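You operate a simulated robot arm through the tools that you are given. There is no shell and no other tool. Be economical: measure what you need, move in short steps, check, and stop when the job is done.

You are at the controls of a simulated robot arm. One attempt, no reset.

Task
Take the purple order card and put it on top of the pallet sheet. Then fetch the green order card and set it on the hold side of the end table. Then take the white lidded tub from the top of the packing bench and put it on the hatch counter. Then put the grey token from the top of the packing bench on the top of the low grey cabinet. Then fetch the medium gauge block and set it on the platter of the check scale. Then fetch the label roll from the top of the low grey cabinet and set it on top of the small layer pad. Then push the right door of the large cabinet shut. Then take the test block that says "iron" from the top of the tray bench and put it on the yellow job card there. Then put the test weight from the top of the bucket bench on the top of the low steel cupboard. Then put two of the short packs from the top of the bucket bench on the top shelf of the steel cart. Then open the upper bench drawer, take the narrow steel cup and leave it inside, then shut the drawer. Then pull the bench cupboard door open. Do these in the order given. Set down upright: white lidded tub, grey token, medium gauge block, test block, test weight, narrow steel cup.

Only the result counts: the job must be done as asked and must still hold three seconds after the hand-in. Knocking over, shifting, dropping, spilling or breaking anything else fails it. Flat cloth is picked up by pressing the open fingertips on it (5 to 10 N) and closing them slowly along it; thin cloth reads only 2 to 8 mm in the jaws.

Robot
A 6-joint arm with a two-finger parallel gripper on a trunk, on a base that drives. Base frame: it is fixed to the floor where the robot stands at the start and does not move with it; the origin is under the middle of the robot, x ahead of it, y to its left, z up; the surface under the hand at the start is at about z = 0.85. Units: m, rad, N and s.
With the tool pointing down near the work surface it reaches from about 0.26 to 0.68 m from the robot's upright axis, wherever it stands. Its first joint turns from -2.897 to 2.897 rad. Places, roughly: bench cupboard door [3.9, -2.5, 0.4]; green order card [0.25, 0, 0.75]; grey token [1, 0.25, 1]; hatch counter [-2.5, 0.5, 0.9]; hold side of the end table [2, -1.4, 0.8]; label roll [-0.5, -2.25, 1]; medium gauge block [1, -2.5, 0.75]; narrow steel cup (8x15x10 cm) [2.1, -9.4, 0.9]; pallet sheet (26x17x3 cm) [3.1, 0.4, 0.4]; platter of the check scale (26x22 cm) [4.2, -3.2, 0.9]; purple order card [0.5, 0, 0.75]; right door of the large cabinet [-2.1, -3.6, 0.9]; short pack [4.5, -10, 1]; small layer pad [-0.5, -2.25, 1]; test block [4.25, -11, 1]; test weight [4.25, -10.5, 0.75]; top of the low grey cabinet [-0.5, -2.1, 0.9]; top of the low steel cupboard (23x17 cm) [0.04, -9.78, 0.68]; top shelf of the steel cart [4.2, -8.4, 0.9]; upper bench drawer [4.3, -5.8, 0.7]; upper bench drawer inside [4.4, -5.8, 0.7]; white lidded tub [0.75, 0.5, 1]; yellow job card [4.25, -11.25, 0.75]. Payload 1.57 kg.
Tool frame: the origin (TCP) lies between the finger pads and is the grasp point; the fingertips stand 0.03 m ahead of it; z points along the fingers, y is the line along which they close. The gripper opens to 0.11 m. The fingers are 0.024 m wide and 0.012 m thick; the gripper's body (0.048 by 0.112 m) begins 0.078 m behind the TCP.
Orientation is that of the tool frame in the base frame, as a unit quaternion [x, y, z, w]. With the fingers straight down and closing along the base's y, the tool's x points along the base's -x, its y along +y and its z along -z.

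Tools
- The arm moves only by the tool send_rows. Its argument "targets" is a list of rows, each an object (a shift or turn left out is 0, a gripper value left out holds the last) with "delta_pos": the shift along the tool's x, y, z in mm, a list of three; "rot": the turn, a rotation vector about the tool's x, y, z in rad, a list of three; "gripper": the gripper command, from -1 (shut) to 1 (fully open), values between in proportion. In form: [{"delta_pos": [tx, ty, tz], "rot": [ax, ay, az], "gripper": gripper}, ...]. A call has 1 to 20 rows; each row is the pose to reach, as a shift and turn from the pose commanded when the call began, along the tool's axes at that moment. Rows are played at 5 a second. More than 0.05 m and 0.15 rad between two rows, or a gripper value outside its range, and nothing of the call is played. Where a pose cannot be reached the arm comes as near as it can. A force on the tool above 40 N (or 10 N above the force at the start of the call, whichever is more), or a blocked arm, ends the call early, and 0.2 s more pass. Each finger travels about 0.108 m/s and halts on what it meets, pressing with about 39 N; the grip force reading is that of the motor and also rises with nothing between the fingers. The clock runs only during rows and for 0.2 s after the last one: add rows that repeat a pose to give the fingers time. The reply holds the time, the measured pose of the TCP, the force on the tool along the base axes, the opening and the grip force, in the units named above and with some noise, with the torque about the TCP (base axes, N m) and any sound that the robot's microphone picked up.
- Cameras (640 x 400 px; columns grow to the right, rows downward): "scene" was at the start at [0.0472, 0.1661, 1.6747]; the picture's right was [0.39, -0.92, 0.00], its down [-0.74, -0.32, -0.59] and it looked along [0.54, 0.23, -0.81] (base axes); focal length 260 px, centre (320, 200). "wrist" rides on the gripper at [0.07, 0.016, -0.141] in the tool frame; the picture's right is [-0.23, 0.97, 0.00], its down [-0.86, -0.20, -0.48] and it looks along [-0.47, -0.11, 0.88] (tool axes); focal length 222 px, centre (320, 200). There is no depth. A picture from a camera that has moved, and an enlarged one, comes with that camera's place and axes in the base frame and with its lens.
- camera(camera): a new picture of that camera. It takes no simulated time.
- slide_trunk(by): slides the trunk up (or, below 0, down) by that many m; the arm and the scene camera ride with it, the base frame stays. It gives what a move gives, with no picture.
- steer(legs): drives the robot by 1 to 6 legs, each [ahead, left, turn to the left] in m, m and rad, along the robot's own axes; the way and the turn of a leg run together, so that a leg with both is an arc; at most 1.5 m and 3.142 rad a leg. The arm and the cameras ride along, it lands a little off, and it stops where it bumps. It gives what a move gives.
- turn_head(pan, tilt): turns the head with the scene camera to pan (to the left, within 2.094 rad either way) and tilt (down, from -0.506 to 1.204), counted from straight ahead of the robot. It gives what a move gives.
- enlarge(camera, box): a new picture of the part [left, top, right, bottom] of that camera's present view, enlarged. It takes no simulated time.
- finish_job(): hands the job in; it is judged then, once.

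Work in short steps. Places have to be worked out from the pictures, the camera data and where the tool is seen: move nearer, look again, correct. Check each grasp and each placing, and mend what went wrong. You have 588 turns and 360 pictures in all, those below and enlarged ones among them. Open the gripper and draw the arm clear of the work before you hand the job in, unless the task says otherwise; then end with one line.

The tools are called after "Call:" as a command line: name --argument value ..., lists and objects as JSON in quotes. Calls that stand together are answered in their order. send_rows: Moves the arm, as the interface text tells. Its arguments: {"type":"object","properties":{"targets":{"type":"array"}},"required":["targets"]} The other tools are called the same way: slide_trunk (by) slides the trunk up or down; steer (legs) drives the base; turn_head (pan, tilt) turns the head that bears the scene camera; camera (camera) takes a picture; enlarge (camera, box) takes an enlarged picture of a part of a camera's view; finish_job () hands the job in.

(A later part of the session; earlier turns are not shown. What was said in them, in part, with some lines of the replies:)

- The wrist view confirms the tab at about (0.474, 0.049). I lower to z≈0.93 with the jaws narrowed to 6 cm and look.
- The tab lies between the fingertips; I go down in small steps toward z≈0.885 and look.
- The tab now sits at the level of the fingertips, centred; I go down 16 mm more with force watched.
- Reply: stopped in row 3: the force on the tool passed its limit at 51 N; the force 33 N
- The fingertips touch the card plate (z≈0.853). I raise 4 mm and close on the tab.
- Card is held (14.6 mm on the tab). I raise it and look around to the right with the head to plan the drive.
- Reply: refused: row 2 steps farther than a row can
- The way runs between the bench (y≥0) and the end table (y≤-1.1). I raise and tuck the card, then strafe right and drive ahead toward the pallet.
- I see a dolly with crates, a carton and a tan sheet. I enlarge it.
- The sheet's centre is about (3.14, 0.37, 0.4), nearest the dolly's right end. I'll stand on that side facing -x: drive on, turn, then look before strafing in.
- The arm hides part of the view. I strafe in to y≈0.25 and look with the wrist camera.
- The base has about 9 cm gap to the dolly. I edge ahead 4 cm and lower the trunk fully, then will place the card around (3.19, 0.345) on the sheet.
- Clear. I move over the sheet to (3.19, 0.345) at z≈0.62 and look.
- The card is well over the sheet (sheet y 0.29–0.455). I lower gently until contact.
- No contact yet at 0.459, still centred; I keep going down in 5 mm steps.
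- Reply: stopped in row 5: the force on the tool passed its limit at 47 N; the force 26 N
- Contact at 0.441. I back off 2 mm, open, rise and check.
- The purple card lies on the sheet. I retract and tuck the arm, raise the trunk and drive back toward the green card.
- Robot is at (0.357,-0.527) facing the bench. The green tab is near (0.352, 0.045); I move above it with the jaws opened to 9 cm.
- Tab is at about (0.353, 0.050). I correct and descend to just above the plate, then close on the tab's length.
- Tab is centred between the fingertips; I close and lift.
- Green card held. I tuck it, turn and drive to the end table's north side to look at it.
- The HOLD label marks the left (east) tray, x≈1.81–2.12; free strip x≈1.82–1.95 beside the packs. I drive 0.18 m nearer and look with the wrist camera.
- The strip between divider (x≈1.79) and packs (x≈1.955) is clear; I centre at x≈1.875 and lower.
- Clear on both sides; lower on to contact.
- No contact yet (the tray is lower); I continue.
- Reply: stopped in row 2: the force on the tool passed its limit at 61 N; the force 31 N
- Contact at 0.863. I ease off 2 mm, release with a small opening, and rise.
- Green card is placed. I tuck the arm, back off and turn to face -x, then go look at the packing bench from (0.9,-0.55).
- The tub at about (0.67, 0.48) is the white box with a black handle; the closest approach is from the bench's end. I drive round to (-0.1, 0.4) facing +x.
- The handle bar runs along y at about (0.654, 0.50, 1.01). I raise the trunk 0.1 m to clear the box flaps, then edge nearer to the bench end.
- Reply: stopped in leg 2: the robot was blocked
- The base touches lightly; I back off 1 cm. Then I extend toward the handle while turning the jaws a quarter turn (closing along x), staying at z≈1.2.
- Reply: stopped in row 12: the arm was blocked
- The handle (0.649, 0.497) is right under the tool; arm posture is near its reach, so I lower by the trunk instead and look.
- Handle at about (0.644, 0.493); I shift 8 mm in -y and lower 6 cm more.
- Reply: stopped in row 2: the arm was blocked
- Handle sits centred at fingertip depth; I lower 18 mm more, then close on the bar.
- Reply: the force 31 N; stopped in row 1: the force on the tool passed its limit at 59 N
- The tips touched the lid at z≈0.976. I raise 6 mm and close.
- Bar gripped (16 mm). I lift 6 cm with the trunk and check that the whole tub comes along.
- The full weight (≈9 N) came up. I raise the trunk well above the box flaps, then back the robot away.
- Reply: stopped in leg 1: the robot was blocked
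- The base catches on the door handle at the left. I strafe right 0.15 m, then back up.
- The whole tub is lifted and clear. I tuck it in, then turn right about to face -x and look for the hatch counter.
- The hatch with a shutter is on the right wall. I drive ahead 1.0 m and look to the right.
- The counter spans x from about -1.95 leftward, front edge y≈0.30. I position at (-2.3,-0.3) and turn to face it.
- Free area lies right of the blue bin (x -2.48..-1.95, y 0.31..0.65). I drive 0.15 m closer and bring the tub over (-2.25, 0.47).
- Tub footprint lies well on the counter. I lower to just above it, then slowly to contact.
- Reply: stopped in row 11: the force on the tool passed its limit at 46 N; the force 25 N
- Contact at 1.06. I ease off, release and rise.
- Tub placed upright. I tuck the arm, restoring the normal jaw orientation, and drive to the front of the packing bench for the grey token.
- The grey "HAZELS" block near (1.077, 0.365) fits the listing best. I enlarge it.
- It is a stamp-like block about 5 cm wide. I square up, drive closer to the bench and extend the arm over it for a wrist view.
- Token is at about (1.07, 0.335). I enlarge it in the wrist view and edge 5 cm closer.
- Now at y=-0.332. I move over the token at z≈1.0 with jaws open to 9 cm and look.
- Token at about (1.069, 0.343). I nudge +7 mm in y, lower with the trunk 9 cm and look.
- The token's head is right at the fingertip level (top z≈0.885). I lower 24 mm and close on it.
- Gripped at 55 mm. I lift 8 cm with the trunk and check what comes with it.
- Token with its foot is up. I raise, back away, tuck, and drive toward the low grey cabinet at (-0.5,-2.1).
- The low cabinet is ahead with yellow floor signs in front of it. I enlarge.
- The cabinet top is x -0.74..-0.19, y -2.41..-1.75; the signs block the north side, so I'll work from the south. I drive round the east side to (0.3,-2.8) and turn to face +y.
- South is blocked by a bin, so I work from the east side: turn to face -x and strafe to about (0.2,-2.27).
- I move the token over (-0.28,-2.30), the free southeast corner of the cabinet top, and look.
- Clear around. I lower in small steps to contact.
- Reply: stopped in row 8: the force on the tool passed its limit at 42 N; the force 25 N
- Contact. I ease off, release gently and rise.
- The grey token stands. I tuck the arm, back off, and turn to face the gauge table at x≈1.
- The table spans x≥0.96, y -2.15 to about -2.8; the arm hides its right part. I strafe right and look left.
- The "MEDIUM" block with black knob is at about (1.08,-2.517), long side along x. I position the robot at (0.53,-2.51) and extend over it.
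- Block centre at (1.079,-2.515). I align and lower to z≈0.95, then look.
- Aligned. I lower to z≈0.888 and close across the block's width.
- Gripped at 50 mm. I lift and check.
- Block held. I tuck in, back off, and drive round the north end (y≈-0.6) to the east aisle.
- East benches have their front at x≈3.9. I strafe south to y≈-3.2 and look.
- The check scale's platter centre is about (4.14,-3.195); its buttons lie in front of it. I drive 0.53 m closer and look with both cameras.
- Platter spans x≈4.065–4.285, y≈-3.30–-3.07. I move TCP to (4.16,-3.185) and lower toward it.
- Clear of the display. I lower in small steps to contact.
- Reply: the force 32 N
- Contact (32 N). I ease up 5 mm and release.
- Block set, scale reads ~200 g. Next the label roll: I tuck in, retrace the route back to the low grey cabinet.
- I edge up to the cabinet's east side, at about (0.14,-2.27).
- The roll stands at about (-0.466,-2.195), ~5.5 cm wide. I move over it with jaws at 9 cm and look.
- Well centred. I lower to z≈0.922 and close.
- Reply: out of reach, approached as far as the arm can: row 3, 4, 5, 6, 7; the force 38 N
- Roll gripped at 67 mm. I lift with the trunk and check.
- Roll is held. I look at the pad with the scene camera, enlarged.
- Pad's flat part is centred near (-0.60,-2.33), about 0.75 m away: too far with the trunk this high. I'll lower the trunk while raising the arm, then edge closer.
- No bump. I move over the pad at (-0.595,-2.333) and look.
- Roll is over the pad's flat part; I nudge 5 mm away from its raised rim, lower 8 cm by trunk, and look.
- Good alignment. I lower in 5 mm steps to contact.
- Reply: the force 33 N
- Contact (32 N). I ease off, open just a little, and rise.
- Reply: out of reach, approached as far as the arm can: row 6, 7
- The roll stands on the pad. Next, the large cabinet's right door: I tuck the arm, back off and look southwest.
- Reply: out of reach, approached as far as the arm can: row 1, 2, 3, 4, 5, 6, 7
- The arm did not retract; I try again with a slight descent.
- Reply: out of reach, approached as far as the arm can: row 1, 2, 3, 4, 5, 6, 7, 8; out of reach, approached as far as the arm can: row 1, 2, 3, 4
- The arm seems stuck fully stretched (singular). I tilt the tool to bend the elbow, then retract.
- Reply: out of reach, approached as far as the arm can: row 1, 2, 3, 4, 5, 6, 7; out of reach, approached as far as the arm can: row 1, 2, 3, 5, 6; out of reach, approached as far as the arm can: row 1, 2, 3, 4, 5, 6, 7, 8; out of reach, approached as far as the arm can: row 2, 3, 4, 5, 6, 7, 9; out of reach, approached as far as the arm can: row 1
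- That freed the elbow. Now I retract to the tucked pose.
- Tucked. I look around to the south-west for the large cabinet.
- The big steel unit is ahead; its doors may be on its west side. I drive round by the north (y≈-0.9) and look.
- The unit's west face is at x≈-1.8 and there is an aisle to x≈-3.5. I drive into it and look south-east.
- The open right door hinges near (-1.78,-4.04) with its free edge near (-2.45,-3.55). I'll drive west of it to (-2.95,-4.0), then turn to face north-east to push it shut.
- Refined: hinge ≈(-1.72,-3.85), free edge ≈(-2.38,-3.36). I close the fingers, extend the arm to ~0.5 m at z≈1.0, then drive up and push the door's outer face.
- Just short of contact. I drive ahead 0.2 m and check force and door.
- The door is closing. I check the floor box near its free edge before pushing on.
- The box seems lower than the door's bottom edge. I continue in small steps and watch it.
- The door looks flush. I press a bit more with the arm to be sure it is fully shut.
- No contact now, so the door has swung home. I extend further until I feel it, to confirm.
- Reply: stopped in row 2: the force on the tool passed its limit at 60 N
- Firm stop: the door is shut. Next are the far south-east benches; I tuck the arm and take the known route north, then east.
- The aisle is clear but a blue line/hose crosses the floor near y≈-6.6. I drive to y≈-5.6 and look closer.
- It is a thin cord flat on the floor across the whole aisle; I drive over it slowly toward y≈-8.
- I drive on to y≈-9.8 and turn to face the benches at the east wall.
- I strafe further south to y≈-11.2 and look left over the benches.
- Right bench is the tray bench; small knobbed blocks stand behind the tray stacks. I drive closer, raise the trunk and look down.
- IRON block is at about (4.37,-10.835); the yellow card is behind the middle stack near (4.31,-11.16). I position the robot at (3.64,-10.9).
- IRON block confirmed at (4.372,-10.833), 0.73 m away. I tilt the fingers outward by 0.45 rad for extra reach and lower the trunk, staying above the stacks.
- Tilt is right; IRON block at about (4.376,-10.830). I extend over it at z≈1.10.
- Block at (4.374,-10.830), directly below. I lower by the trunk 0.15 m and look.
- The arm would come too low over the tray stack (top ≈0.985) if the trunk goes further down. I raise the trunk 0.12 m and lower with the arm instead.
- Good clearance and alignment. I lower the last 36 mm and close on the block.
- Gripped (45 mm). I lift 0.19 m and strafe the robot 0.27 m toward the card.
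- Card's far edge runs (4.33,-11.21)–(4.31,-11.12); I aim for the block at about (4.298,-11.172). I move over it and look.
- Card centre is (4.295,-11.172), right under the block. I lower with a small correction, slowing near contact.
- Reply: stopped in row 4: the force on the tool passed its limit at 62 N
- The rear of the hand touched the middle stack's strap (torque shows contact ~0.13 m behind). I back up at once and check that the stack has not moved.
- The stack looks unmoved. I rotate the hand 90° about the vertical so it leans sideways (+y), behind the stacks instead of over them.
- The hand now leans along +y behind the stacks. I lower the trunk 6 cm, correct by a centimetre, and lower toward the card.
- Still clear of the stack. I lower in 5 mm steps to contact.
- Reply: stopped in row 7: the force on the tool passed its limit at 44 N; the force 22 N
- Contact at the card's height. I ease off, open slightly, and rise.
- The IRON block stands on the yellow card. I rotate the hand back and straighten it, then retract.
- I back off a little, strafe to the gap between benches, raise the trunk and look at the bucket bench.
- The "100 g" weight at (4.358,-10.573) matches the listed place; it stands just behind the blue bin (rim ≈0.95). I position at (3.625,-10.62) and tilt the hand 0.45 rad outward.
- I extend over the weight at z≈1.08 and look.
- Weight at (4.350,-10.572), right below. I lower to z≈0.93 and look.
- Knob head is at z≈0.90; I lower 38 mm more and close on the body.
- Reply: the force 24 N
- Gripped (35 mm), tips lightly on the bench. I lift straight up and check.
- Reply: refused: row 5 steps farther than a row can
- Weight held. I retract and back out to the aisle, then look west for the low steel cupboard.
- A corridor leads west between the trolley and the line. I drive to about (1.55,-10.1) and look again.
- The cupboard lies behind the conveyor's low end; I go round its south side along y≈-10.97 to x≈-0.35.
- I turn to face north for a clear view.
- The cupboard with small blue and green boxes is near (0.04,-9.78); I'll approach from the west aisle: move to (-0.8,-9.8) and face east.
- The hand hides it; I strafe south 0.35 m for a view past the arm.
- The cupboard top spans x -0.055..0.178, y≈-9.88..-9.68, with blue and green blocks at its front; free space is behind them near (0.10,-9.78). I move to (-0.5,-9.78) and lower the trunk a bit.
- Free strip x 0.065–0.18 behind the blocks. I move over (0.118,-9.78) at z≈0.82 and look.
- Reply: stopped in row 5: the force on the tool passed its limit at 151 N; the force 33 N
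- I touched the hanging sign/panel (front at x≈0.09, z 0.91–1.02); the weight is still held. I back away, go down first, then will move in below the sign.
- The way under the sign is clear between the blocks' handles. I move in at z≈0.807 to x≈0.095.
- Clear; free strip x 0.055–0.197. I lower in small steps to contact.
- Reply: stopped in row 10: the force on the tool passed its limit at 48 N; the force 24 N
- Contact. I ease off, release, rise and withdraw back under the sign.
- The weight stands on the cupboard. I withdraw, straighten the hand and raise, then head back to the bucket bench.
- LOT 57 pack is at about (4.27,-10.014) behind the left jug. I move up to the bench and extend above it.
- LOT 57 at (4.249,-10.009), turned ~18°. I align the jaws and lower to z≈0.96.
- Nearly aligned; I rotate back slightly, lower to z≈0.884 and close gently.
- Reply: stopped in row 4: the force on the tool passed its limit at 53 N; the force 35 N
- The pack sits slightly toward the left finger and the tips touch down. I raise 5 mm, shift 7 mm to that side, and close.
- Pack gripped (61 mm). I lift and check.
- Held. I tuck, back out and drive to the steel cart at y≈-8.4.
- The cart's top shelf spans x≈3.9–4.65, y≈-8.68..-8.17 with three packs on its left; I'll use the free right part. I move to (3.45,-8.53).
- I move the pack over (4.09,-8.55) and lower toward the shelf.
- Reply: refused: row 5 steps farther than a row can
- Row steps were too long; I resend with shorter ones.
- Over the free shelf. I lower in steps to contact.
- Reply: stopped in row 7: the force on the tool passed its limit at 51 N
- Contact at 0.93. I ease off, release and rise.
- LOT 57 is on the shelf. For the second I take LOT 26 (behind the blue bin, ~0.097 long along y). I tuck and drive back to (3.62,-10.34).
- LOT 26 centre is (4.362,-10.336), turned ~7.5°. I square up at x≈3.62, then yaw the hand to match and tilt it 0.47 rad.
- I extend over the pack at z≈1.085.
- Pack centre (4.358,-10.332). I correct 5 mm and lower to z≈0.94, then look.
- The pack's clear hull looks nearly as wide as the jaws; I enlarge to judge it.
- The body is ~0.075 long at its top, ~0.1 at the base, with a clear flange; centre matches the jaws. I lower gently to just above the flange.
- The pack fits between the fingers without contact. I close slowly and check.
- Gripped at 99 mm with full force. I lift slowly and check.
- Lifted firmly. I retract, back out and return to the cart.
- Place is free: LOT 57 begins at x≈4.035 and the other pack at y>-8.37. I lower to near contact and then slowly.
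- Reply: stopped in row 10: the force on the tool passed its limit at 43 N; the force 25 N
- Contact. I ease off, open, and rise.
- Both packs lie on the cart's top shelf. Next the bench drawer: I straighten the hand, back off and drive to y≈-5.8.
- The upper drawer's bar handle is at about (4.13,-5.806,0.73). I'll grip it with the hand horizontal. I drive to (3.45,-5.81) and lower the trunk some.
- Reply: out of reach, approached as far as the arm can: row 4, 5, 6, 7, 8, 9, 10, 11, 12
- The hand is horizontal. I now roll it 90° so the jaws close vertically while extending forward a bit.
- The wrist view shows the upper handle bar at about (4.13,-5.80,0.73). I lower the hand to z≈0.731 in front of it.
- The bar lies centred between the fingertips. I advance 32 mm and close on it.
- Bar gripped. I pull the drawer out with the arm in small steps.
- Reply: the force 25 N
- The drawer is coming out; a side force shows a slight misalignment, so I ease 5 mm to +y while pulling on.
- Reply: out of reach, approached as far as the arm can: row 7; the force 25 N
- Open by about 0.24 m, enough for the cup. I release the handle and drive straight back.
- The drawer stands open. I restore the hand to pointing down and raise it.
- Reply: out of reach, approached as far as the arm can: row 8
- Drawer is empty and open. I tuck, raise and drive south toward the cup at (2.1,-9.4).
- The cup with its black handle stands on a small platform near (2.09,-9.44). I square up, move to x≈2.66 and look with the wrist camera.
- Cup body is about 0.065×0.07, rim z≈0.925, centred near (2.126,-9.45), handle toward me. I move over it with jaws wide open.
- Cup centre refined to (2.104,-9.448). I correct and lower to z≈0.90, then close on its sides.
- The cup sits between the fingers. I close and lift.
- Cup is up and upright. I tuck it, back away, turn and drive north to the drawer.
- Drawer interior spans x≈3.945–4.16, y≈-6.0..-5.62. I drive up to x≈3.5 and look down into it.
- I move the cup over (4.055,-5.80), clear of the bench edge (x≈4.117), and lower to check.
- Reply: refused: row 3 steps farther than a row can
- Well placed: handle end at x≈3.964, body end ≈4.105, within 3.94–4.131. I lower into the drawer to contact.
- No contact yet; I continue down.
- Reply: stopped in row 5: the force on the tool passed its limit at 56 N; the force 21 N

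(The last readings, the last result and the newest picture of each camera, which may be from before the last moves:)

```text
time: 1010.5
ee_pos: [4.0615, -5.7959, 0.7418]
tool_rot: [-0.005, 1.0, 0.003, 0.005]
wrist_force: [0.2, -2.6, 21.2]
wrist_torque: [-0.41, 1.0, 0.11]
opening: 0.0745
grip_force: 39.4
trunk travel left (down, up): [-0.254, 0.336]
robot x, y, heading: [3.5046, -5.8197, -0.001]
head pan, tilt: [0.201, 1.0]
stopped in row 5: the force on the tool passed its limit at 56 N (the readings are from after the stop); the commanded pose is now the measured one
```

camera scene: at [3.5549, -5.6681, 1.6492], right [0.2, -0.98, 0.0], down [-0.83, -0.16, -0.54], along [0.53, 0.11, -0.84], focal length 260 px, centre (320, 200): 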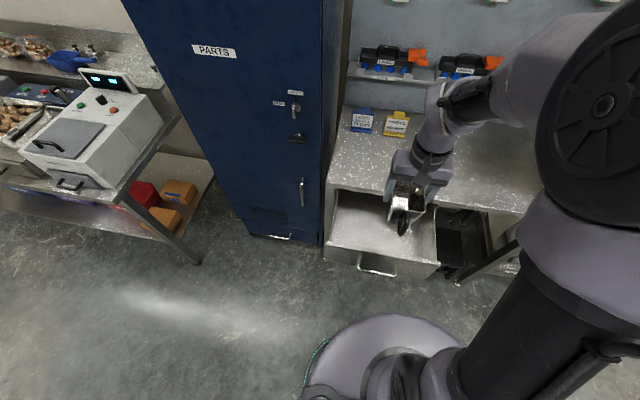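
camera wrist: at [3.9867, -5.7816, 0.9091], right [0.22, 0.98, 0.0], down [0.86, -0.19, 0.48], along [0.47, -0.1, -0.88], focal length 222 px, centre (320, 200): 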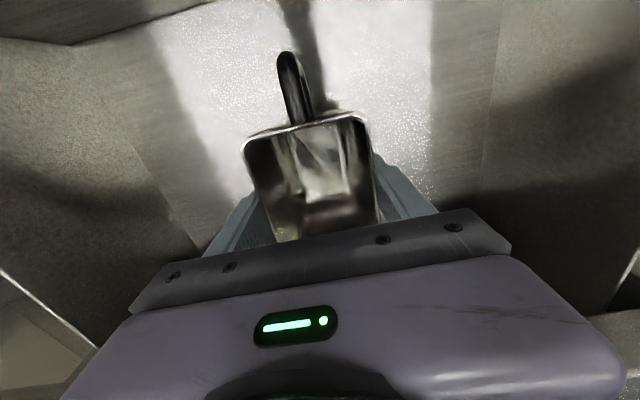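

Contact at the drawer bottom. I ease off, release and rise out.

Call:
send_rows --targets '[{"delta_pos": [0, 0, -1], "gripper": -1}, {"delta_pos": [0, 0, -1], "gripper": 0.5}, {"delta_pos": [0, 0, -1], "gripper": 0.75}, {"delta_pos": [0, 0, -1], "gripper": 0.75}, {"delta_pos": [0, 0, -35], "gripper": 0.75}, {"delta_pos": [0, 0, -80], "gripper": 0.75}, {"delta_pos": [0, 0, -125], "gripper": 0.75}, {"delta_pos": [0, 0, -170], "gripper": 0.75}, {"delta_pos": [0, 0, -215], "gripper": 0.75}]'

Call:
camera --camera "wrist"

Call:
enlarge --camera "scene" --box '[300, 100, 500, 300]'

```text
time: 1012.5
ee_pos: [4.0598, -5.7993, 0.9572]
tool_rot: [-0.005, 1.0, 0.001, 0.004]
wrist_force: [-0.7, -0.2, -0.5]
wrist_torque: [0.02, -0.01, 0.01]
opening: 0.0962
grip_force: 0.1
trunk travel left (down, up): [-0.254, 0.336]
robot x, y, heading: [3.5049, -5.8163, -0.008]
head pan, tilt: [0.201, 1.0]
```

```text
120 pictures are left
camera wrist: at [3.9875, -5.7835, 1.0976], right [0.22, 0.98, 0.0], down [0.85, -0.19, 0.48], along [0.47, -0.1, -0.87], focal length 222 px, centre (320, 200)
```

wrist: 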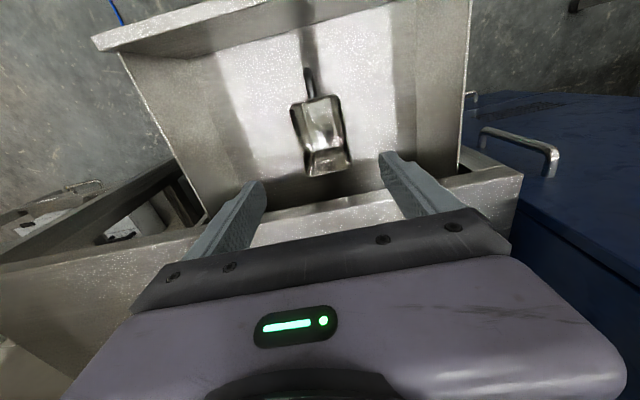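

```text
2.00 times, centred on (400, 200) of scene
camera zoom: at [3.5539, -5.6683, 1.6492], right [0.2, -0.98, 0.0], down [-0.82, -0.16, -0.54], along [0.53, 0.11, -0.84], focal length 520 px, centre (160, 200)
```

zoom: 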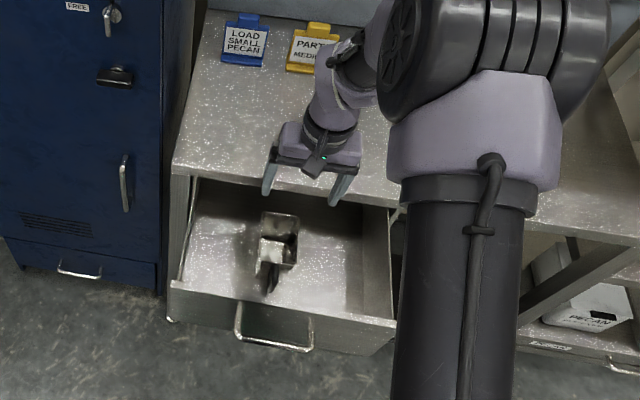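

The cup stands upright in the drawer. I drive back 0.27 m, lower closed fingers in front of the handle bar, and will push it shut.

Call:
steer --legs '[[-0.27, 0, 0]]'

Call:
send_rows --targets '[{"delta_pos": [0, 0, 40], "gripper": -1}, {"delta_pos": [0, 0, 80], "gripper": -1}, {"delta_pos": [0, 0, 120], "gripper": -1}, {"delta_pos": [0, 0, 160], "gripper": -1}, {"delta_pos": [0, 0, 205], "gripper": -1}, {"delta_pos": [0, 0, 205], "gripper": -1}]'

Call:
camera --camera "wrist"

Call:
camera --camera "scene"

```text
time: 1014.4
ee_pos: [3.7956, -5.8002, 0.9561]
tool_rot: [-0.002, 1.0, 0.003, 0.004]
wrist_force: [-0.4, -0.1, 0.2]
wrist_torque: [-0.01, -0.01, 0.02]
opening: 0.0962
grip_force: 0.0
trunk travel left (down, up): [-0.254, 0.336]
robot x, y, heading: [3.2415, -5.8183, -0.012]
head pan, tilt: [0.201, 1.0]
```

```text
time: 1015.8
ee_pos: [3.7975, -5.7991, 0.7488]
tool_rot: [-0.002, 1.0, 0.002, 0.004]
wrist_force: [-0.6, -1.0, -0.1]
wrist_torque: [0.02, -0.02, 0.01]
opening: 0.0
grip_force: 21.7
trunk travel left (down, up): [-0.254, 0.336]
robot x, y, heading: [3.2385, -5.817, -0.006]
head pan, tilt: [0.201, 1.0]
```

```text
118 pictures are left
camera wrist: at [3.7261, -5.7839, 0.8893], right [0.22, 0.97, 0.0], down [0.85, -0.2, 0.48], along [0.47, -0.1, -0.88], focal length 222 px, centre (320, 200)
```

wrist: 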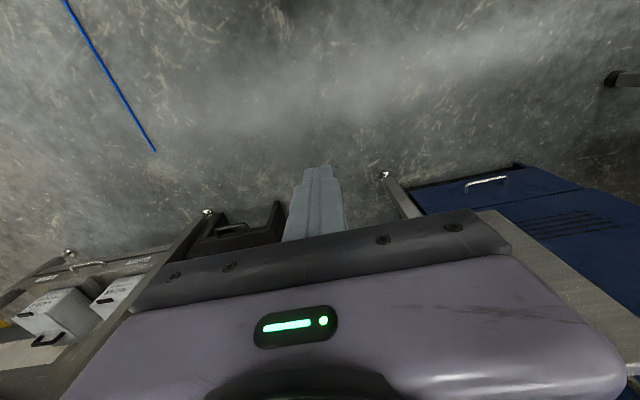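

```text
117 pictures are left
camera scene: at [3.2917, -5.6665, 1.6492], right [0.19, -0.98, 0.0], down [-0.83, -0.16, -0.54], along [0.53, 0.1, -0.84], focal length 260 px, centre (320, 200)
```

scene: 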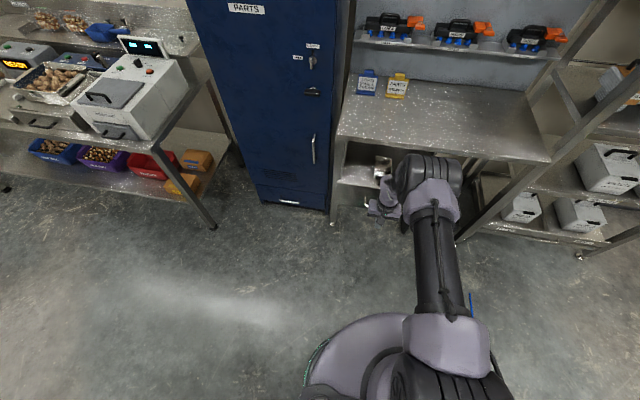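

In position in front of the handle. I push by driving forward in small steps.

Call:
steer --legs '[[0.12, 0, 0]]'

Call:
steer --legs '[[0.1, 0, 0]]'

Call:
camera --camera "scene"

```text
time: 1017.0
ee_pos: [3.9163, -5.8025, 0.7482]
tool_rot: [0.0, 1.0, 0.001, 0.004]
wrist_force: [0.7, 1.0, -0.8]
wrist_torque: [0.02, 0.03, 0.03]
opening: 0.0
grip_force: 21.1
trunk travel left (down, up): [-0.254, 0.336]
robot x, y, heading: [3.3608, -5.8213, -0.02]
head pan, tilt: [0.201, 1.0]
```

```text
time: 1018.1
ee_pos: [4.0175, -5.8031, 0.7479]
tool_rot: [-0.001, 1.0, 0.002, 0.004]
wrist_force: [0.2, 0.3, -0.8]
wrist_torque: [-0.02, 0.02, 0.0]
opening: 0.0
grip_force: 21.5
trunk travel left (down, up): [-0.254, 0.336]
robot x, y, heading: [3.4618, -5.8249, -0.012]
head pan, tilt: [0.201, 1.0]
```

```text
116 pictures are left
camera scene: at [3.5121, -5.6696, 1.6491], right [0.19, -0.98, 0.0], down [-0.83, -0.16, -0.54], along [0.53, 0.1, -0.84], focal length 260 px, centre (320, 200)
```

scene: 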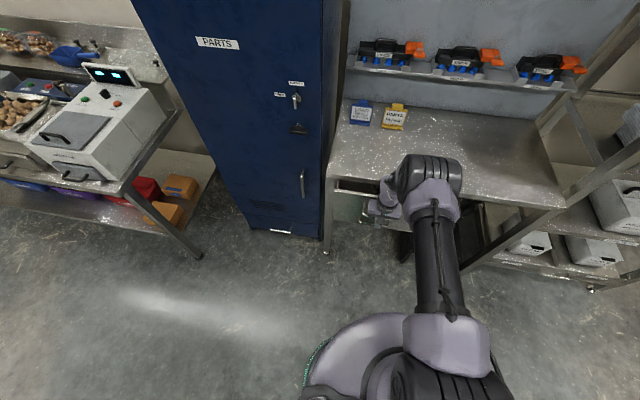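

Drawer is nearly in. I finish pushing with the arm in 10 mm steps under the force stop.

Call:
send_rows --targets '[{"delta_pos": [-12, 0, 0]}, {"delta_pos": [-24, 0, 0]}, {"delta_pos": [-36, 0, 0]}, {"delta_pos": [-46, 0, 0]}, {"delta_pos": [-56, 0, 0]}, {"delta_pos": [-64, 0, 0]}, {"delta_pos": [-72, 0, 0]}, {"delta_pos": [-80, 0, 0]}, {"delta_pos": [-86, 0, 0]}]'

Call:
camera --camera "scene"

```text
time: 1019.8
ee_pos: [4.0814, -5.8029, 0.7469]
tool_rot: [0.001, 1.0, 0.002, -0.004]
wrist_force: [-12.9, -0.4, 2.5]
wrist_torque: [0.2, -0.06, 0.02]
opening: 0.0
grip_force: 21.4
trunk travel left (down, up): [-0.254, 0.336]
robot x, y, heading: [3.4597, -5.8193, -0.012]
head pan, tilt: [0.201, 1.0]
stopped in row 8: the force on the tool passed its limit at 48 N (the readings are from after the stop); the commanded pose is now the measured one
```

```text
115 pictures are left
camera scene: at [3.5083, -5.6697, 1.6493], right [0.19, -0.98, 0.0], down [-0.83, -0.16, -0.54], along [0.53, 0.1, -0.84], focal length 260 px, centre (320, 200)
```

scene: 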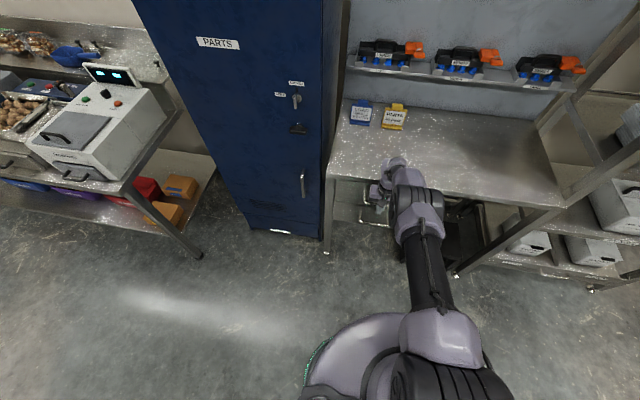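

Firm stop near the closed position. I withdraw and check that the drawer is flush.

Call:
send_rows --targets '[{"delta_pos": [20, 0, 0]}, {"delta_pos": [55, 0, 0]}, {"delta_pos": [95, 0, -10]}, {"delta_pos": [130, 0, -35]}, {"delta_pos": [160, 0, -70]}, {"delta_pos": [190, 0, -105]}]'

Call:
steer --legs '[[-0.35, -0.25, 0]]'

Call:
turn_head --pan 0.3 --tilt 0.7

Call:
enlarge --camera "scene" --box '[240, 130, 420, 280]'

```text
time: 1021.2
ee_pos: [3.891, -5.8061, 0.8521]
tool_rot: [0.001, 1.0, 0.002, -0.003]
wrist_force: [0.8, -0.5, -0.3]
wrist_torque: [-0.03, 0.02, -0.03]
opening: 0.0
grip_force: 21.5
trunk travel left (down, up): [-0.254, 0.336]
robot x, y, heading: [3.4614, -5.8188, -0.01]
head pan, tilt: [0.201, 1.0]
```

```text
time: 1023.8
ee_pos: [3.5424, -6.0539, 0.8519]
tool_rot: [0.004, 1.0, 0.002, -0.003]
wrist_force: [-0.1, 0.1, -1.0]
wrist_torque: [0.02, 0.0, 0.0]
opening: 0.0
grip_force: 21.6
trunk travel left (down, up): [-0.254, 0.336]
robot x, y, heading: [3.1116, -6.0627, -0.018]
head pan, tilt: [0.201, 1.0]
```

```text
time: 1024.6
ee_pos: [3.5415, -6.0533, 0.8517]
tool_rot: [0.004, 1.0, 0.002, -0.002]
wrist_force: [0.1, -0.2, -0.6]
wrist_torque: [0.02, -0.01, -0.02]
opening: 0.0
grip_force: 21.6
trunk travel left (down, up): [-0.254, 0.336]
robot x, y, heading: [3.11, -6.0645, -0.017]
head pan, tilt: [0.3, 0.7]
```

```text
2.67 times, centred on (330, 205) of scene
camera zoom: at [3.1742, -5.9031, 1.6725], right [0.28, -0.96, 0.0], down [-0.62, -0.18, -0.76], along [0.73, 0.21, -0.64], focal length 693 px, centre (293, 187)
```

zoom: 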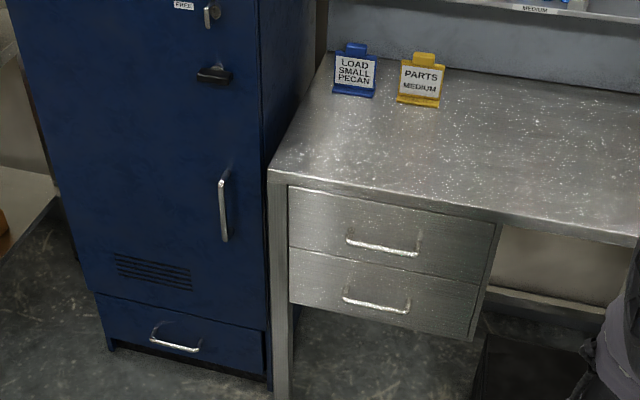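

The drawer is flush. Last: the bench cupboard door near (3.9,-2.5,0.4). I tuck and drive north.

Call:
slide_trunk --by 0.1

Call:
steer --legs '[[-0.1, 0, 0.017], [0, 1.2, 0], [0, 1.2, 0], [0, 1.15, 0]]'

Call:
turn_head --pan 0.1 --tilt 0.75

Call:
camera --camera "scene"

```text
time: 1026.0
ee_pos: [3.5419, -6.0523, 0.952]
tool_rot: [0.004, 1.0, 0.002, -0.003]
wrist_force: [0.3, -0.2, -0.1]
wrist_torque: [-0.01, -0.01, -0.03]
opening: 0.0
grip_force: 21.5
trunk travel left (down, up): [-0.354, 0.236]
robot x, y, heading: [3.1122, -6.0616, -0.017]
head pan, tilt: [0.3, 0.7]
```

```text
time: 1043.8
ee_pos: [3.5439, -2.567, 0.9509]
tool_rot: [0.032, 0.999, 0.001, -0.003]
wrist_force: [0.4, 0.7, 0.2]
wrist_torque: [-0.01, -0.03, 0.0]
opening: 0.0
grip_force: 21.2
trunk travel left (down, up): [-0.354, 0.236]
robot x, y, heading: [3.1131, -2.5553, -0.075]
head pan, tilt: [0.3, 0.7]
```

```text
time: 1044.5
ee_pos: [3.5436, -2.5681, 0.9516]
tool_rot: [0.031, 1.0, 0.002, -0.002]
wrist_force: [0.0, 0.2, 1.1]
wrist_torque: [-0.02, 0.01, 0.0]
opening: 0.0
grip_force: 21.0
trunk travel left (down, up): [-0.354, 0.236]
robot x, y, heading: [3.11, -2.5574, -0.076]
head pan, tilt: [0.099, 0.75]
```

```text
113 pictures are left
camera scene: at [3.1848, -2.4152, 1.7683], right [0.02, -1.0, 0.0], down [-0.68, -0.02, -0.73], along [0.73, 0.02, -0.68], focal length 260 px, centre (320, 200)
```

scene: 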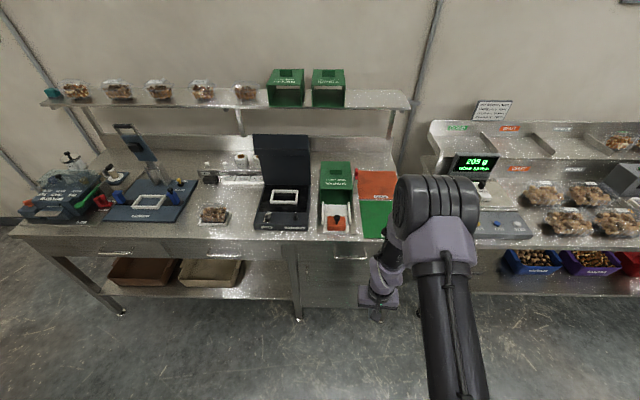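

The cupboard is at the bench's right end, partly hidden by the arm. I strafe right 0.45 m and enlarge.

Call:
steer --legs '[[0, -0.45, 0.075]]'

Call:
turn_head --pan 0.3 --tilt 0.8

Call:
camera --camera "scene"

Call:
enlarge --camera "scene" --box '[220, 180, 400, 340]'

```text
time: 1047.2
ee_pos: [3.5262, -2.9906, 0.9514]
tool_rot: [-0.004, 1.0, 0.001, -0.002]
wrist_force: [-0.1, -0.5, -0.2]
wrist_torque: [-0.01, -0.02, -0.01]
opening: 0.0
grip_force: 20.9
trunk travel left (down, up): [-0.354, 0.236]
robot x, y, heading: [3.0951, -3.0049, -0.004]
head pan, tilt: [0.099, 0.75]
```

```text
time: 1048.0
ee_pos: [3.524, -2.9904, 0.9521]
tool_rot: [-0.003, 1.0, 0.002, -0.003]
wrist_force: [0.2, 0.8, -0.1]
wrist_torque: [-0.03, 0.0, 0.01]
opening: 0.0001
grip_force: 20.9
trunk travel left (down, up): [-0.354, 0.236]
robot x, y, heading: [3.0915, -3.0083, -0.005]
head pan, tilt: [0.3, 0.799]
```

```text
112 pictures are left
camera scene: at [3.151, -2.8469, 1.7643], right [0.29, -0.96, 0.0], down [-0.69, -0.21, -0.7], along [0.67, 0.2, -0.72], focal length 260 px, centre (320, 200)
```

scene: 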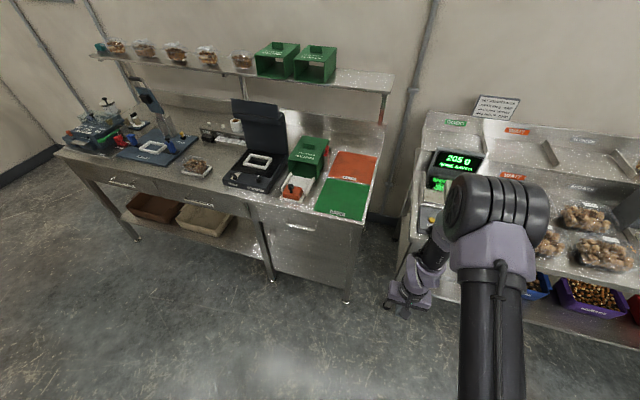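

```text
2.50 times, centred on (310, 260) of scene
camera zoom: at [3.151, -2.8469, 1.7643], right [0.29, -0.96, 0.0], down [-0.69, -0.21, -0.7], along [0.67, 0.2, -0.72], focal length 650 px, centre (345, 50)
```

zoom: 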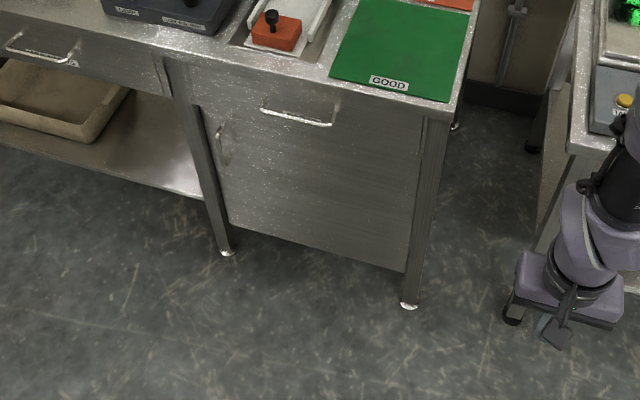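

The door's vertical handle is on its left at about (3.885,-2.347,0.60), hinge at y≈-2.77. I go to (3.1,-2.35), lower the trunk, and turn the hand horizontal.

Call:
steer --legs '[[0, 0.655, 0.004]]'

Call:
slide_trunk --by -0.28

Call:
send_rows --targets '[{"delta_pos": [-15, 0, 0], "rot": [0, -0.14, 0], "gripper": 0}, {"delta_pos": [-30, 0, 0], "rot": [0, -0.28, 0], "gripper": 0}, {"delta_pos": [-45, 0, 0], "rot": [0, -0.42, 0], "gripper": 0}, {"delta_pos": [-60, 0, 0], "rot": [0, -0.56, 0], "gripper": 0}, {"delta_pos": [-75, 0, 0], "rot": [0, -0.7, 0], "gripper": 0}, {"delta_pos": [-90, 0, 0], "rot": [0, -0.84, 0], "gripper": 0}, {"delta_pos": [-105, 0, 0], "rot": [0, -0.98, 0], "gripper": 0}, {"delta_pos": [-120, 0, 0], "rot": [0, -1.12, 0], "gripper": 0}, {"delta_pos": [-130, 0, 0], "rot": [0, -1.26, 0], "gripper": 0}, {"delta_pos": [-140, 0, 0], "rot": [0, -1.4, 0], "gripper": 0}, {"delta_pos": [-150, 0, 0], "rot": [0, -1.54, 0], "gripper": 0}, {"delta_pos": [-150, 0, 0], "rot": [0, -1.571, 0], "gripper": 0}]'

Call:
camera --camera "wrist"

Call:
camera --camera "scene"

```text
time: 1051.6
ee_pos: [3.5222, -2.3207, 0.9518]
tool_rot: [-0.012, 1.0, 0.002, -0.003]
wrist_force: [0.2, 0.3, 0.0]
wrist_torque: [-0.01, -0.01, 0.01]
opening: 0.0
grip_force: 21.1
trunk travel left (down, up): [-0.354, 0.236]
robot x, y, heading: [3.0914, -2.3442, 0.008]
head pan, tilt: [0.3, 0.799]
```

```text
time: 1054.5
ee_pos: [3.5233, -2.3194, 0.6723]
tool_rot: [-0.012, 1.0, 0.002, -0.002]
wrist_force: [-0.5, 0.3, -0.2]
wrist_torque: [0.03, 0.0, -0.01]
opening: 0.0
grip_force: 20.6
trunk travel left (down, up): [-0.074, 0.516]
robot x, y, heading: [3.0956, -2.3461, 0.011]
head pan, tilt: [0.3, 0.799]
```

```text
time: 1057.1
ee_pos: [3.6743, -2.3164, 0.6725]
tool_rot: [-0.007, 0.708, 0.009, 0.706]
wrist_force: [0.1, 1.3, -0.2]
wrist_torque: [-0.03, -0.01, 0.01]
opening: 0.0549
grip_force: 0.1
trunk travel left (down, up): [-0.074, 0.516]
robot x, y, heading: [3.0935, -2.342, 0.011]
head pan, tilt: [0.3, 0.799]
```

```text
110 pictures are left
camera wrist: at [3.5318, -2.3039, 0.6025], right [-0.02, 0.97, 0.23], down [-0.47, -0.21, 0.86], along [0.88, -0.09, 0.46], focal length 222 px, centre (320, 200)
```

wrist: 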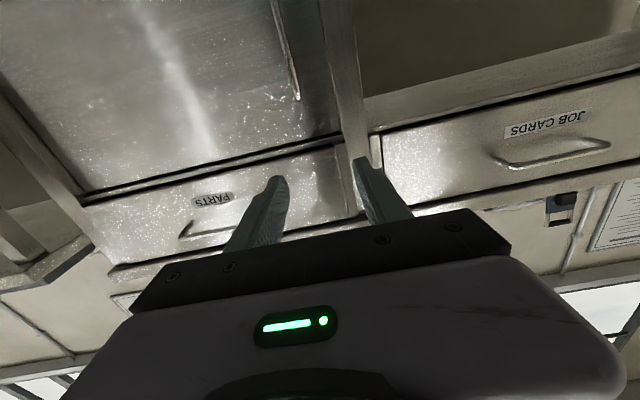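

```text
109 pictures are left
camera scene: at [3.1469, -2.1828, 1.4843], right [0.31, -0.95, 0.0], down [-0.68, -0.22, -0.7], along [0.66, 0.21, -0.72], focal length 260 px, centre (320, 200)
```

scene: 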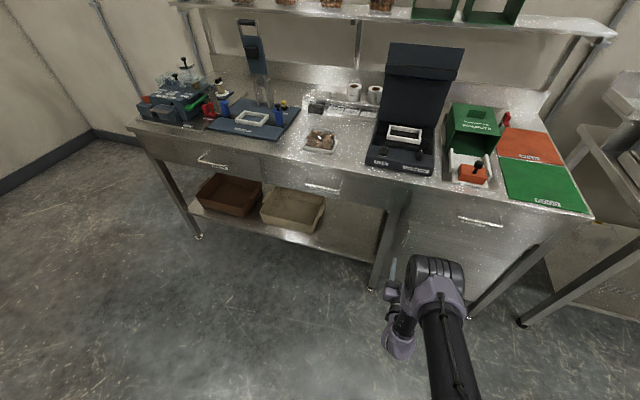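

The handle bar is at y≈-2.333, top at z≈0.616. I lower the hand to z≈0.575, align and look.

Call:
send_rows --targets '[{"delta_pos": [35, -6, 0]}, {"delta_pos": [70, -12, 0]}, {"delta_pos": [97, -17, 0]}, {"delta_pos": [97, -17, 0]}]'

Call:
camera --camera "wrist"

```text
time: 1058.1
ee_pos: [3.6737, -2.3333, 0.576]
tool_rot: [-0.007, 0.708, 0.009, 0.706]
wrist_force: [-0.2, 0.1, 0.2]
wrist_torque: [0.03, 0.03, 0.03]
opening: 0.0552
grip_force: 0.1
trunk travel left (down, up): [-0.074, 0.516]
robot x, y, heading: [3.093, -2.3431, 0.005]
head pan, tilt: [0.3, 0.799]
```

```text
108 pictures are left
camera wrist: at [3.531, -2.3205, 0.5062], right [-0.02, 0.97, 0.23], down [-0.47, -0.21, 0.86], along [0.88, -0.09, 0.46], focal length 222 px, centre (320, 200)
```

wrist: 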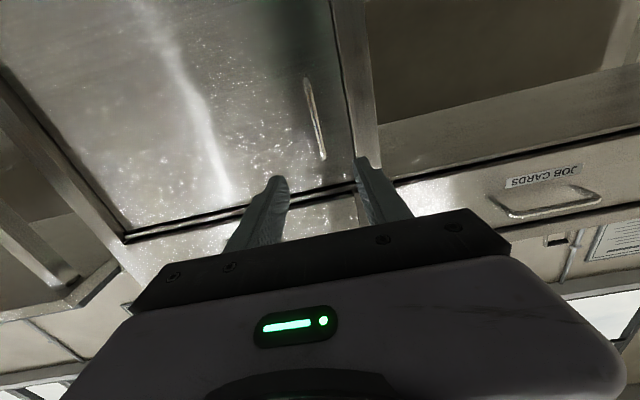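

Bar centre (3.887,-2.334,0.555). To stay within reach I drive 0.12 m closer, lower the trunk 7 cm while raising the arm, and look.

Call:
send_rows --targets '[{"delta_pos": [-25, 0, -10]}, {"delta_pos": [-54, 0, -20]}]'

Call:
slide_trunk --by -0.07

Call:
steer --legs '[[0.12, 0, 0]]'

Call:
camera --camera "wrist"

```text
time: 1058.7
ee_pos: [3.654, -2.3303, 0.6293]
tool_rot: [-0.006, 0.709, 0.009, 0.705]
wrist_force: [-0.3, 0.2, 0.1]
wrist_torque: [-0.01, 0.03, 0.02]
opening: 0.0551
grip_force: 0.0
trunk travel left (down, up): [-0.074, 0.516]
robot x, y, heading: [3.0921, -2.3429, 0.01]
head pan, tilt: [0.3, 0.799]
```

```text
time: 1059.7
ee_pos: [3.6556, -2.3306, 0.5598]
tool_rot: [-0.007, 0.708, 0.009, 0.706]
wrist_force: [0.3, 0.9, -0.3]
wrist_torque: [0.01, 0.01, -0.01]
opening: 0.0551
grip_force: 0.1
trunk travel left (down, up): [-0.004, 0.586]
robot x, y, heading: [3.0888, -2.3457, 0.012]
head pan, tilt: [0.3, 0.799]
```

```text
time: 1061.0
ee_pos: [3.7737, -2.3303, 0.5592]
tool_rot: [-0.006, 0.708, 0.008, 0.706]
wrist_force: [0.0, 0.5, -0.9]
wrist_torque: [-0.03, 0.0, 0.0]
opening: 0.055
grip_force: 0.0
trunk travel left (down, up): [-0.004, 0.586]
robot x, y, heading: [3.2113, -2.3437, 0.011]
head pan, tilt: [0.3, 0.799]
```

```text
107 pictures are left
camera wrist: at [3.6317, -2.3179, 0.4898], right [-0.02, 0.97, 0.23], down [-0.47, -0.21, 0.86], along [0.88, -0.09, 0.46], focal length 222 px, centre (320, 200)
```

wrist: 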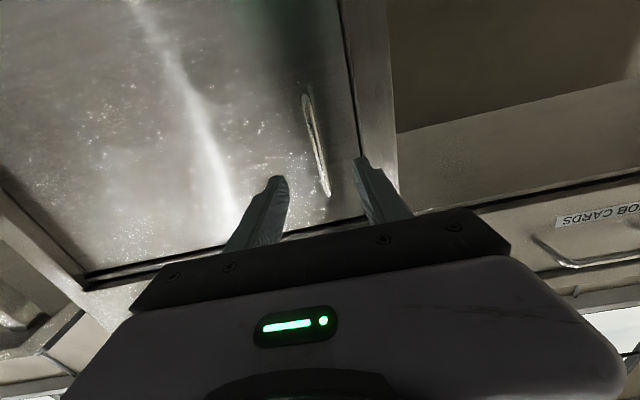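

Bar is centred laterally. I advance 98 mm so the bar lies near the fingertips, and close.

Call:
send_rows --targets '[{"delta_pos": [0, 0, 30]}, {"delta_pos": [0, 0, 60]}, {"delta_pos": [0, 0, 85]}, {"delta_pos": [0, 0, 98]}, {"delta_pos": [0, 0, 98], "gripper": -0.4}, {"delta_pos": [0, 0, 98], "gripper": -1}, {"delta_pos": [0, 0, 98], "gripper": -1}]'

Call:
camera --camera "wrist"

```text
time: 1062.6
ee_pos: [3.8723, -2.3317, 0.5583]
tool_rot: [-0.003, 0.709, 0.007, 0.705]
wrist_force: [2.5, -28.2, 0.5]
wrist_torque: [-0.5, 0.22, -0.41]
opening: 0.0118
grip_force: 28.9
trunk travel left (down, up): [-0.004, 0.586]
robot x, y, heading: [3.2084, -2.3422, 0.008]
head pan, tilt: [0.3, 0.799]
```

```text
106 pictures are left
camera wrist: at [3.7295, -2.3172, 0.4894], right [-0.01, 0.97, 0.23], down [-0.47, -0.21, 0.86], along [0.88, -0.1, 0.46], focal length 222 px, centre (320, 200)
```

wrist: 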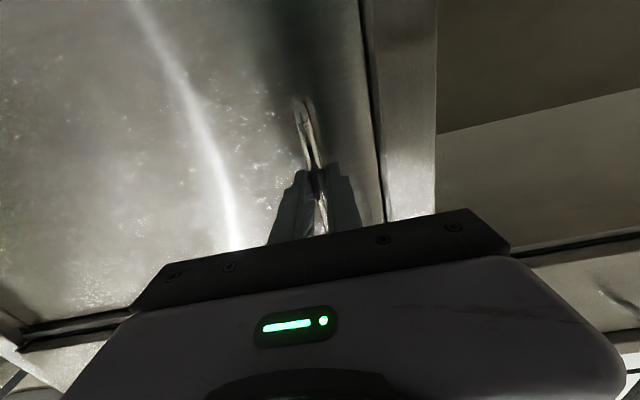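

Bar gripped. I pull along the door's arc (radius ≈0.437 about the hinge) in small steps.

Call:
send_rows --targets '[{"delta_pos": [0, -2, -12]}, {"delta_pos": [0, -4, -25]}, {"delta_pos": [0, -6, -38]}, {"delta_pos": [0, -9, -50]}, {"delta_pos": [0, -12, -63]}, {"delta_pos": [0, -15, -75]}, {"delta_pos": [0, -19, -88]}, {"delta_pos": [0, -23, -101]}]'

Call:
camera --camera "scene"

```text
time: 1064.4
ee_pos: [3.7723, -2.3524, 0.5583]
tool_rot: [-0.008, 0.708, 0.01, 0.706]
wrist_force: [0.7, -1.0, 12.7]
wrist_torque: [-0.41, -0.29, 0.02]
opening: 0.0118
grip_force: 29.6
trunk travel left (down, up): [-0.004, 0.586]
robot x, y, heading: [3.2148, -2.3445, 0.009]
head pan, tilt: [0.3, 0.799]
```

```text
105 pictures are left
camera scene: at [3.266, -2.1815, 1.4144], right [0.3, -0.95, 0.0], down [-0.68, -0.22, -0.7], along [0.66, 0.21, -0.72], focal length 260 px, centre (320, 200)
```

scene: 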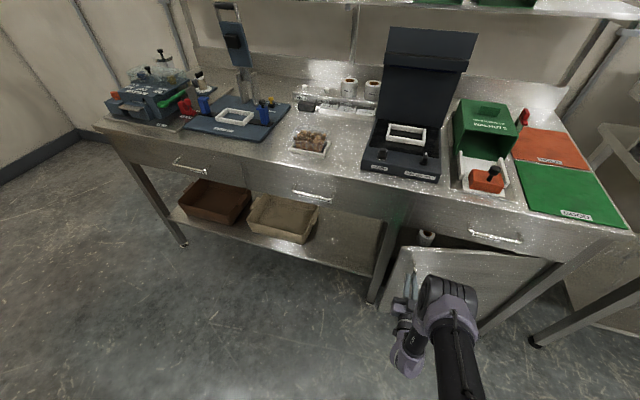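

The door swings freely. I continue with the arm to ~20°, then follow the arc by driving the base in short legs.

Call:
send_rows --targets '[{"delta_pos": [0, -4, -12]}, {"delta_pos": [0, -8, -24]}, {"delta_pos": [0, -12, -36]}, {"delta_pos": [0, -17, -47]}]'

Call:
steer --legs '[[-0.066, -0.037, 0], [-0.059, -0.048, 0]]'

Call:
camera --camera "scene"

Call:
camera --camera "wrist"

```text
time: 1065.4
ee_pos: [3.7254, -2.3695, 0.56]
tool_rot: [-0.007, 0.71, 0.01, 0.704]
wrist_force: [-7.2, 12.5, -9.6]
wrist_torque: [-0.54, 0.22, 0.15]
opening: 0.0115
grip_force: 29.0
trunk travel left (down, up): [-0.004, 0.586]
robot x, y, heading: [3.2123, -2.3483, 0.008]
head pan, tilt: [0.3, 0.799]
```

```text
time: 1067.1
ee_pos: [3.6024, -2.4563, 0.5598]
tool_rot: [-0.007, 0.708, 0.009, 0.706]
wrist_force: [-9.5, 9.7, -7.9]
wrist_torque: [-0.68, 0.15, 0.05]
opening: 0.0118
grip_force: 28.9
trunk travel left (down, up): [-0.004, 0.586]
robot x, y, heading: [3.0839, -2.4336, 0.01]
head pan, tilt: [0.3, 0.799]
```

```text
104 pictures are left
camera scene: at [3.1413, -2.2668, 1.4142], right [0.31, -0.95, 0.0], down [-0.68, -0.22, -0.7], along [0.66, 0.21, -0.72], focal length 260 px, centre (320, 200)
```

scene: 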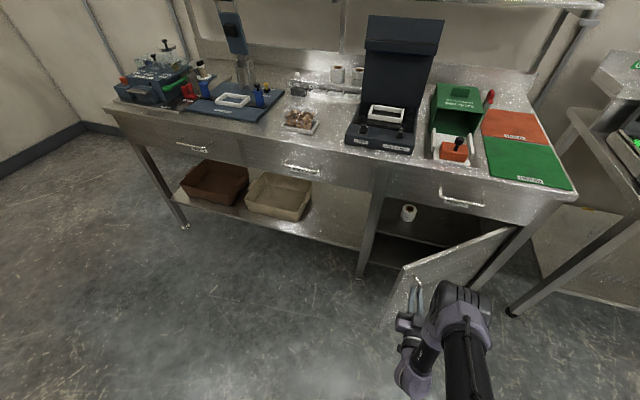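

```text
103 pictures are left
camera wrist: at [3.4586, -2.4439, 0.4903], right [-0.02, 0.97, 0.23], down [-0.47, -0.21, 0.86], along [0.88, -0.09, 0.46], focal length 222 px, centre (320, 200)
```

wrist: 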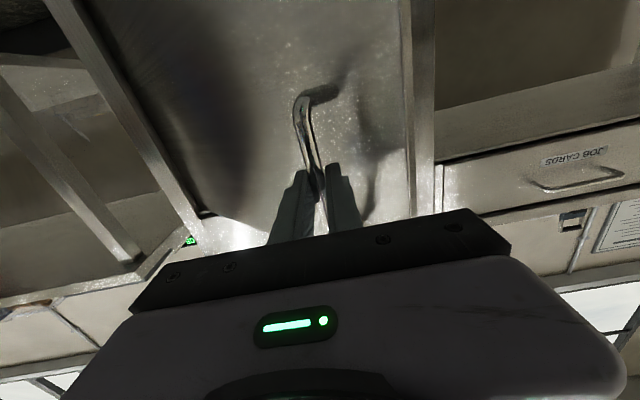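

About 40° open with small forces. I keep following the arc by driving to ~75°.

Call:
steer --legs '[[-0.038, -0.043, 0], [-0.0326, -0.047, 0], [-0.0257, -0.051, 0]]'

Call:
steer --legs '[[-0.0193, -0.054, 0], [-0.0115, -0.0557, 0]]'

Call:
camera --camera "scene"

Call:
camera --camera "wrist"

```text
time: 1069.1
ee_pos: [3.5069, -2.5977, 0.5598]
tool_rot: [-0.006, 0.709, 0.009, 0.705]
wrist_force: [-11.7, 4.4, -2.9]
wrist_torque: [-0.68, 0.26, -0.04]
opening: 0.012
grip_force: 29.0
trunk travel left (down, up): [-0.004, 0.586]
robot x, y, heading: [2.9938, -2.5655, 0.011]
head pan, tilt: [0.3, 0.799]
```

```text
time: 1070.6
ee_pos: [3.4768, -2.7064, 0.5596]
tool_rot: [-0.006, 0.709, 0.009, 0.705]
wrist_force: [-14.1, 2.4, 1.2]
wrist_torque: [-0.63, 0.09, -0.04]
opening: 0.0119
grip_force: 29.0
trunk travel left (down, up): [-0.004, 0.586]
robot x, y, heading: [2.9651, -2.6803, 0.012]
head pan, tilt: [0.3, 0.799]
```

```text
102 pictures are left
camera scene: at [3.0167, -2.5168, 1.4143], right [0.31, -0.95, 0.0], down [-0.68, -0.22, -0.7], along [0.66, 0.21, -0.72], focal length 260 px, centre (320, 200)
```

scene: 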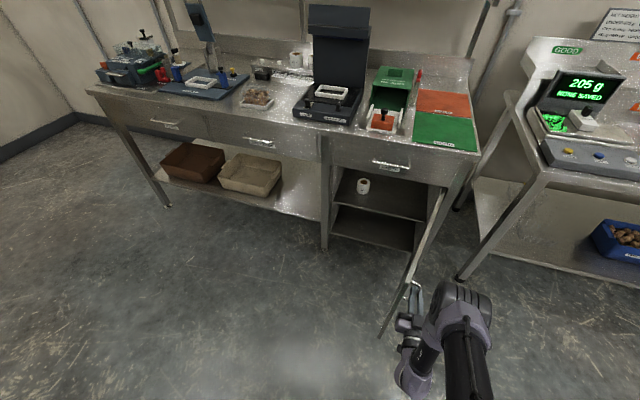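

```text
101 pictures are left
camera wrist: at [3.3342, -2.6939, 0.4904], right [-0.02, 0.97, 0.23], down [-0.47, -0.21, 0.86], along [0.88, -0.09, 0.46], focal length 222 px, centre (320, 200)
```

wrist: 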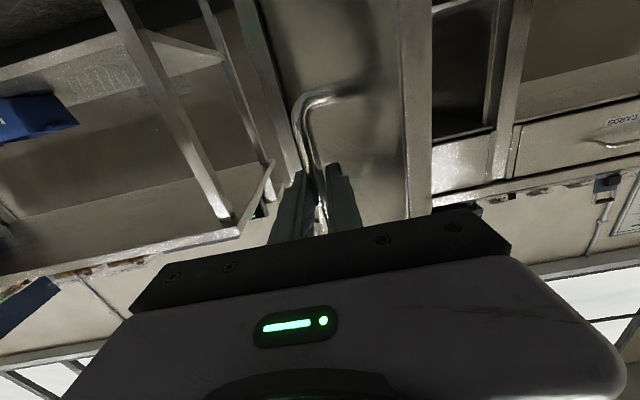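

About 80° open. I add a last few degrees, then open the jaws just a little and back straight off.

Call:
steer --legs '[[-0.003, -0.045, 0]]'

Call:
send_rows --targets '[{"gripper": -0.7}, {"gripper": -0.5}, {"gripper": -0.45}, {"gripper": -0.45}]'

Call:
steer --legs '[[-0.25, 0, 0]]'

Call:
camera --camera "scene"

```text
time: 1071.5
ee_pos: [3.4733, -2.751, 0.5592]
tool_rot: [-0.006, 0.709, 0.008, 0.706]
wrist_force: [-23.3, 1.2, 4.7]
wrist_torque: [-0.68, -0.08, 0.02]
opening: 0.0122
grip_force: 29.2
trunk travel left (down, up): [-0.004, 0.586]
robot x, y, heading: [2.9624, -2.722, 0.003]
head pan, tilt: [0.3, 0.799]
```

```text
time: 1072.5
ee_pos: [3.4736, -2.7526, 0.5582]
tool_rot: [-0.006, 0.709, 0.008, 0.705]
wrist_force: [0.0, 0.2, 0.1]
wrist_torque: [0.03, -0.01, 0.0]
opening: 0.0303
grip_force: 0.0
trunk travel left (down, up): [-0.004, 0.586]
robot x, y, heading: [2.9591, -2.7251, 0.01]
head pan, tilt: [0.3, 0.799]
```

```text
time: 1074.3
ee_pos: [3.2228, -2.753, 0.5583]
tool_rot: [-0.006, 0.709, 0.008, 0.705]
wrist_force: [-1.1, -0.2, 0.1]
wrist_torque: [-0.01, 0.02, 0.01]
opening: 0.0304
grip_force: 0.2
trunk travel left (down, up): [-0.004, 0.586]
robot x, y, heading: [2.7119, -2.7224, 0.012]
head pan, tilt: [0.3, 0.799]
```

```text
100 pictures are left
camera scene: at [2.7637, -2.5632, 1.4143], right [0.31, -0.95, 0.0], down [-0.68, -0.22, -0.7], along [0.66, 0.21, -0.72], focal length 260 px, centre (320, 200)
```

scene: 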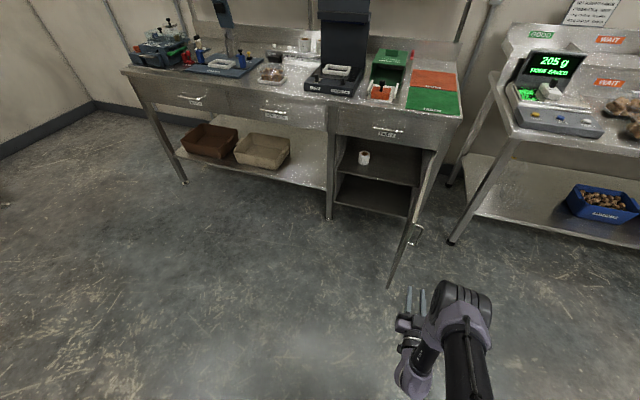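

The cupboard door stands wide open. I open the gripper fully, draw the arm back a little, and hand in.

Call:
send_rows --targets '[{"delta_pos": [-20, 0, 0], "gripper": 0.5}, {"delta_pos": [-50, 0, 0], "gripper": 1}, {"delta_pos": [-80, 0, 0], "gripper": 1}, {"delta_pos": [-80, 0, 0], "gripper": 1}]'

Call:
enlarge --camera "scene" --box '[300, 100, 480, 300]'

```text
time: 1075.3
ee_pos: [3.2249, -2.7536, 0.6378]
tool_rot: [-0.006, 0.709, 0.008, 0.705]
wrist_force: [0.1, 0.2, -0.1]
wrist_torque: [-0.02, 0.02, 0.01]
opening: 0.1099
grip_force: 0.0
trunk travel left (down, up): [-0.004, 0.586]
robot x, y, heading: [2.7052, -2.727, 0.01]
head pan, tilt: [0.3, 0.799]
```

```text
2.00 times, centred on (390, 200) of scene
camera zoom: at [2.7635, -2.5632, 1.4143], right [0.31, -0.95, 0.0], down [-0.68, -0.22, -0.7], along [0.66, 0.21, -0.72], focal length 520 px, centre (180, 200)
```

zoom: 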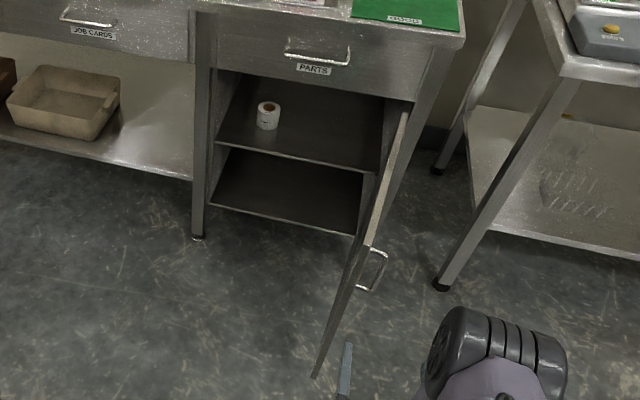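

The door is fully open, the gripper is open and the arm is clear, so I hand in.

Call:
finish_job

```text
The job is handed in.
```

I did all twelve steps in the order given and handed the job in; no result has come back yet. The robot bumped a few things on the way: the blue door's handle, a tray stack's strap, and the card hanging on the feed control panel, the last with a 151 N hit. None of them looked moved in the pictures I had afterwards. It also drove over cords on the floor.
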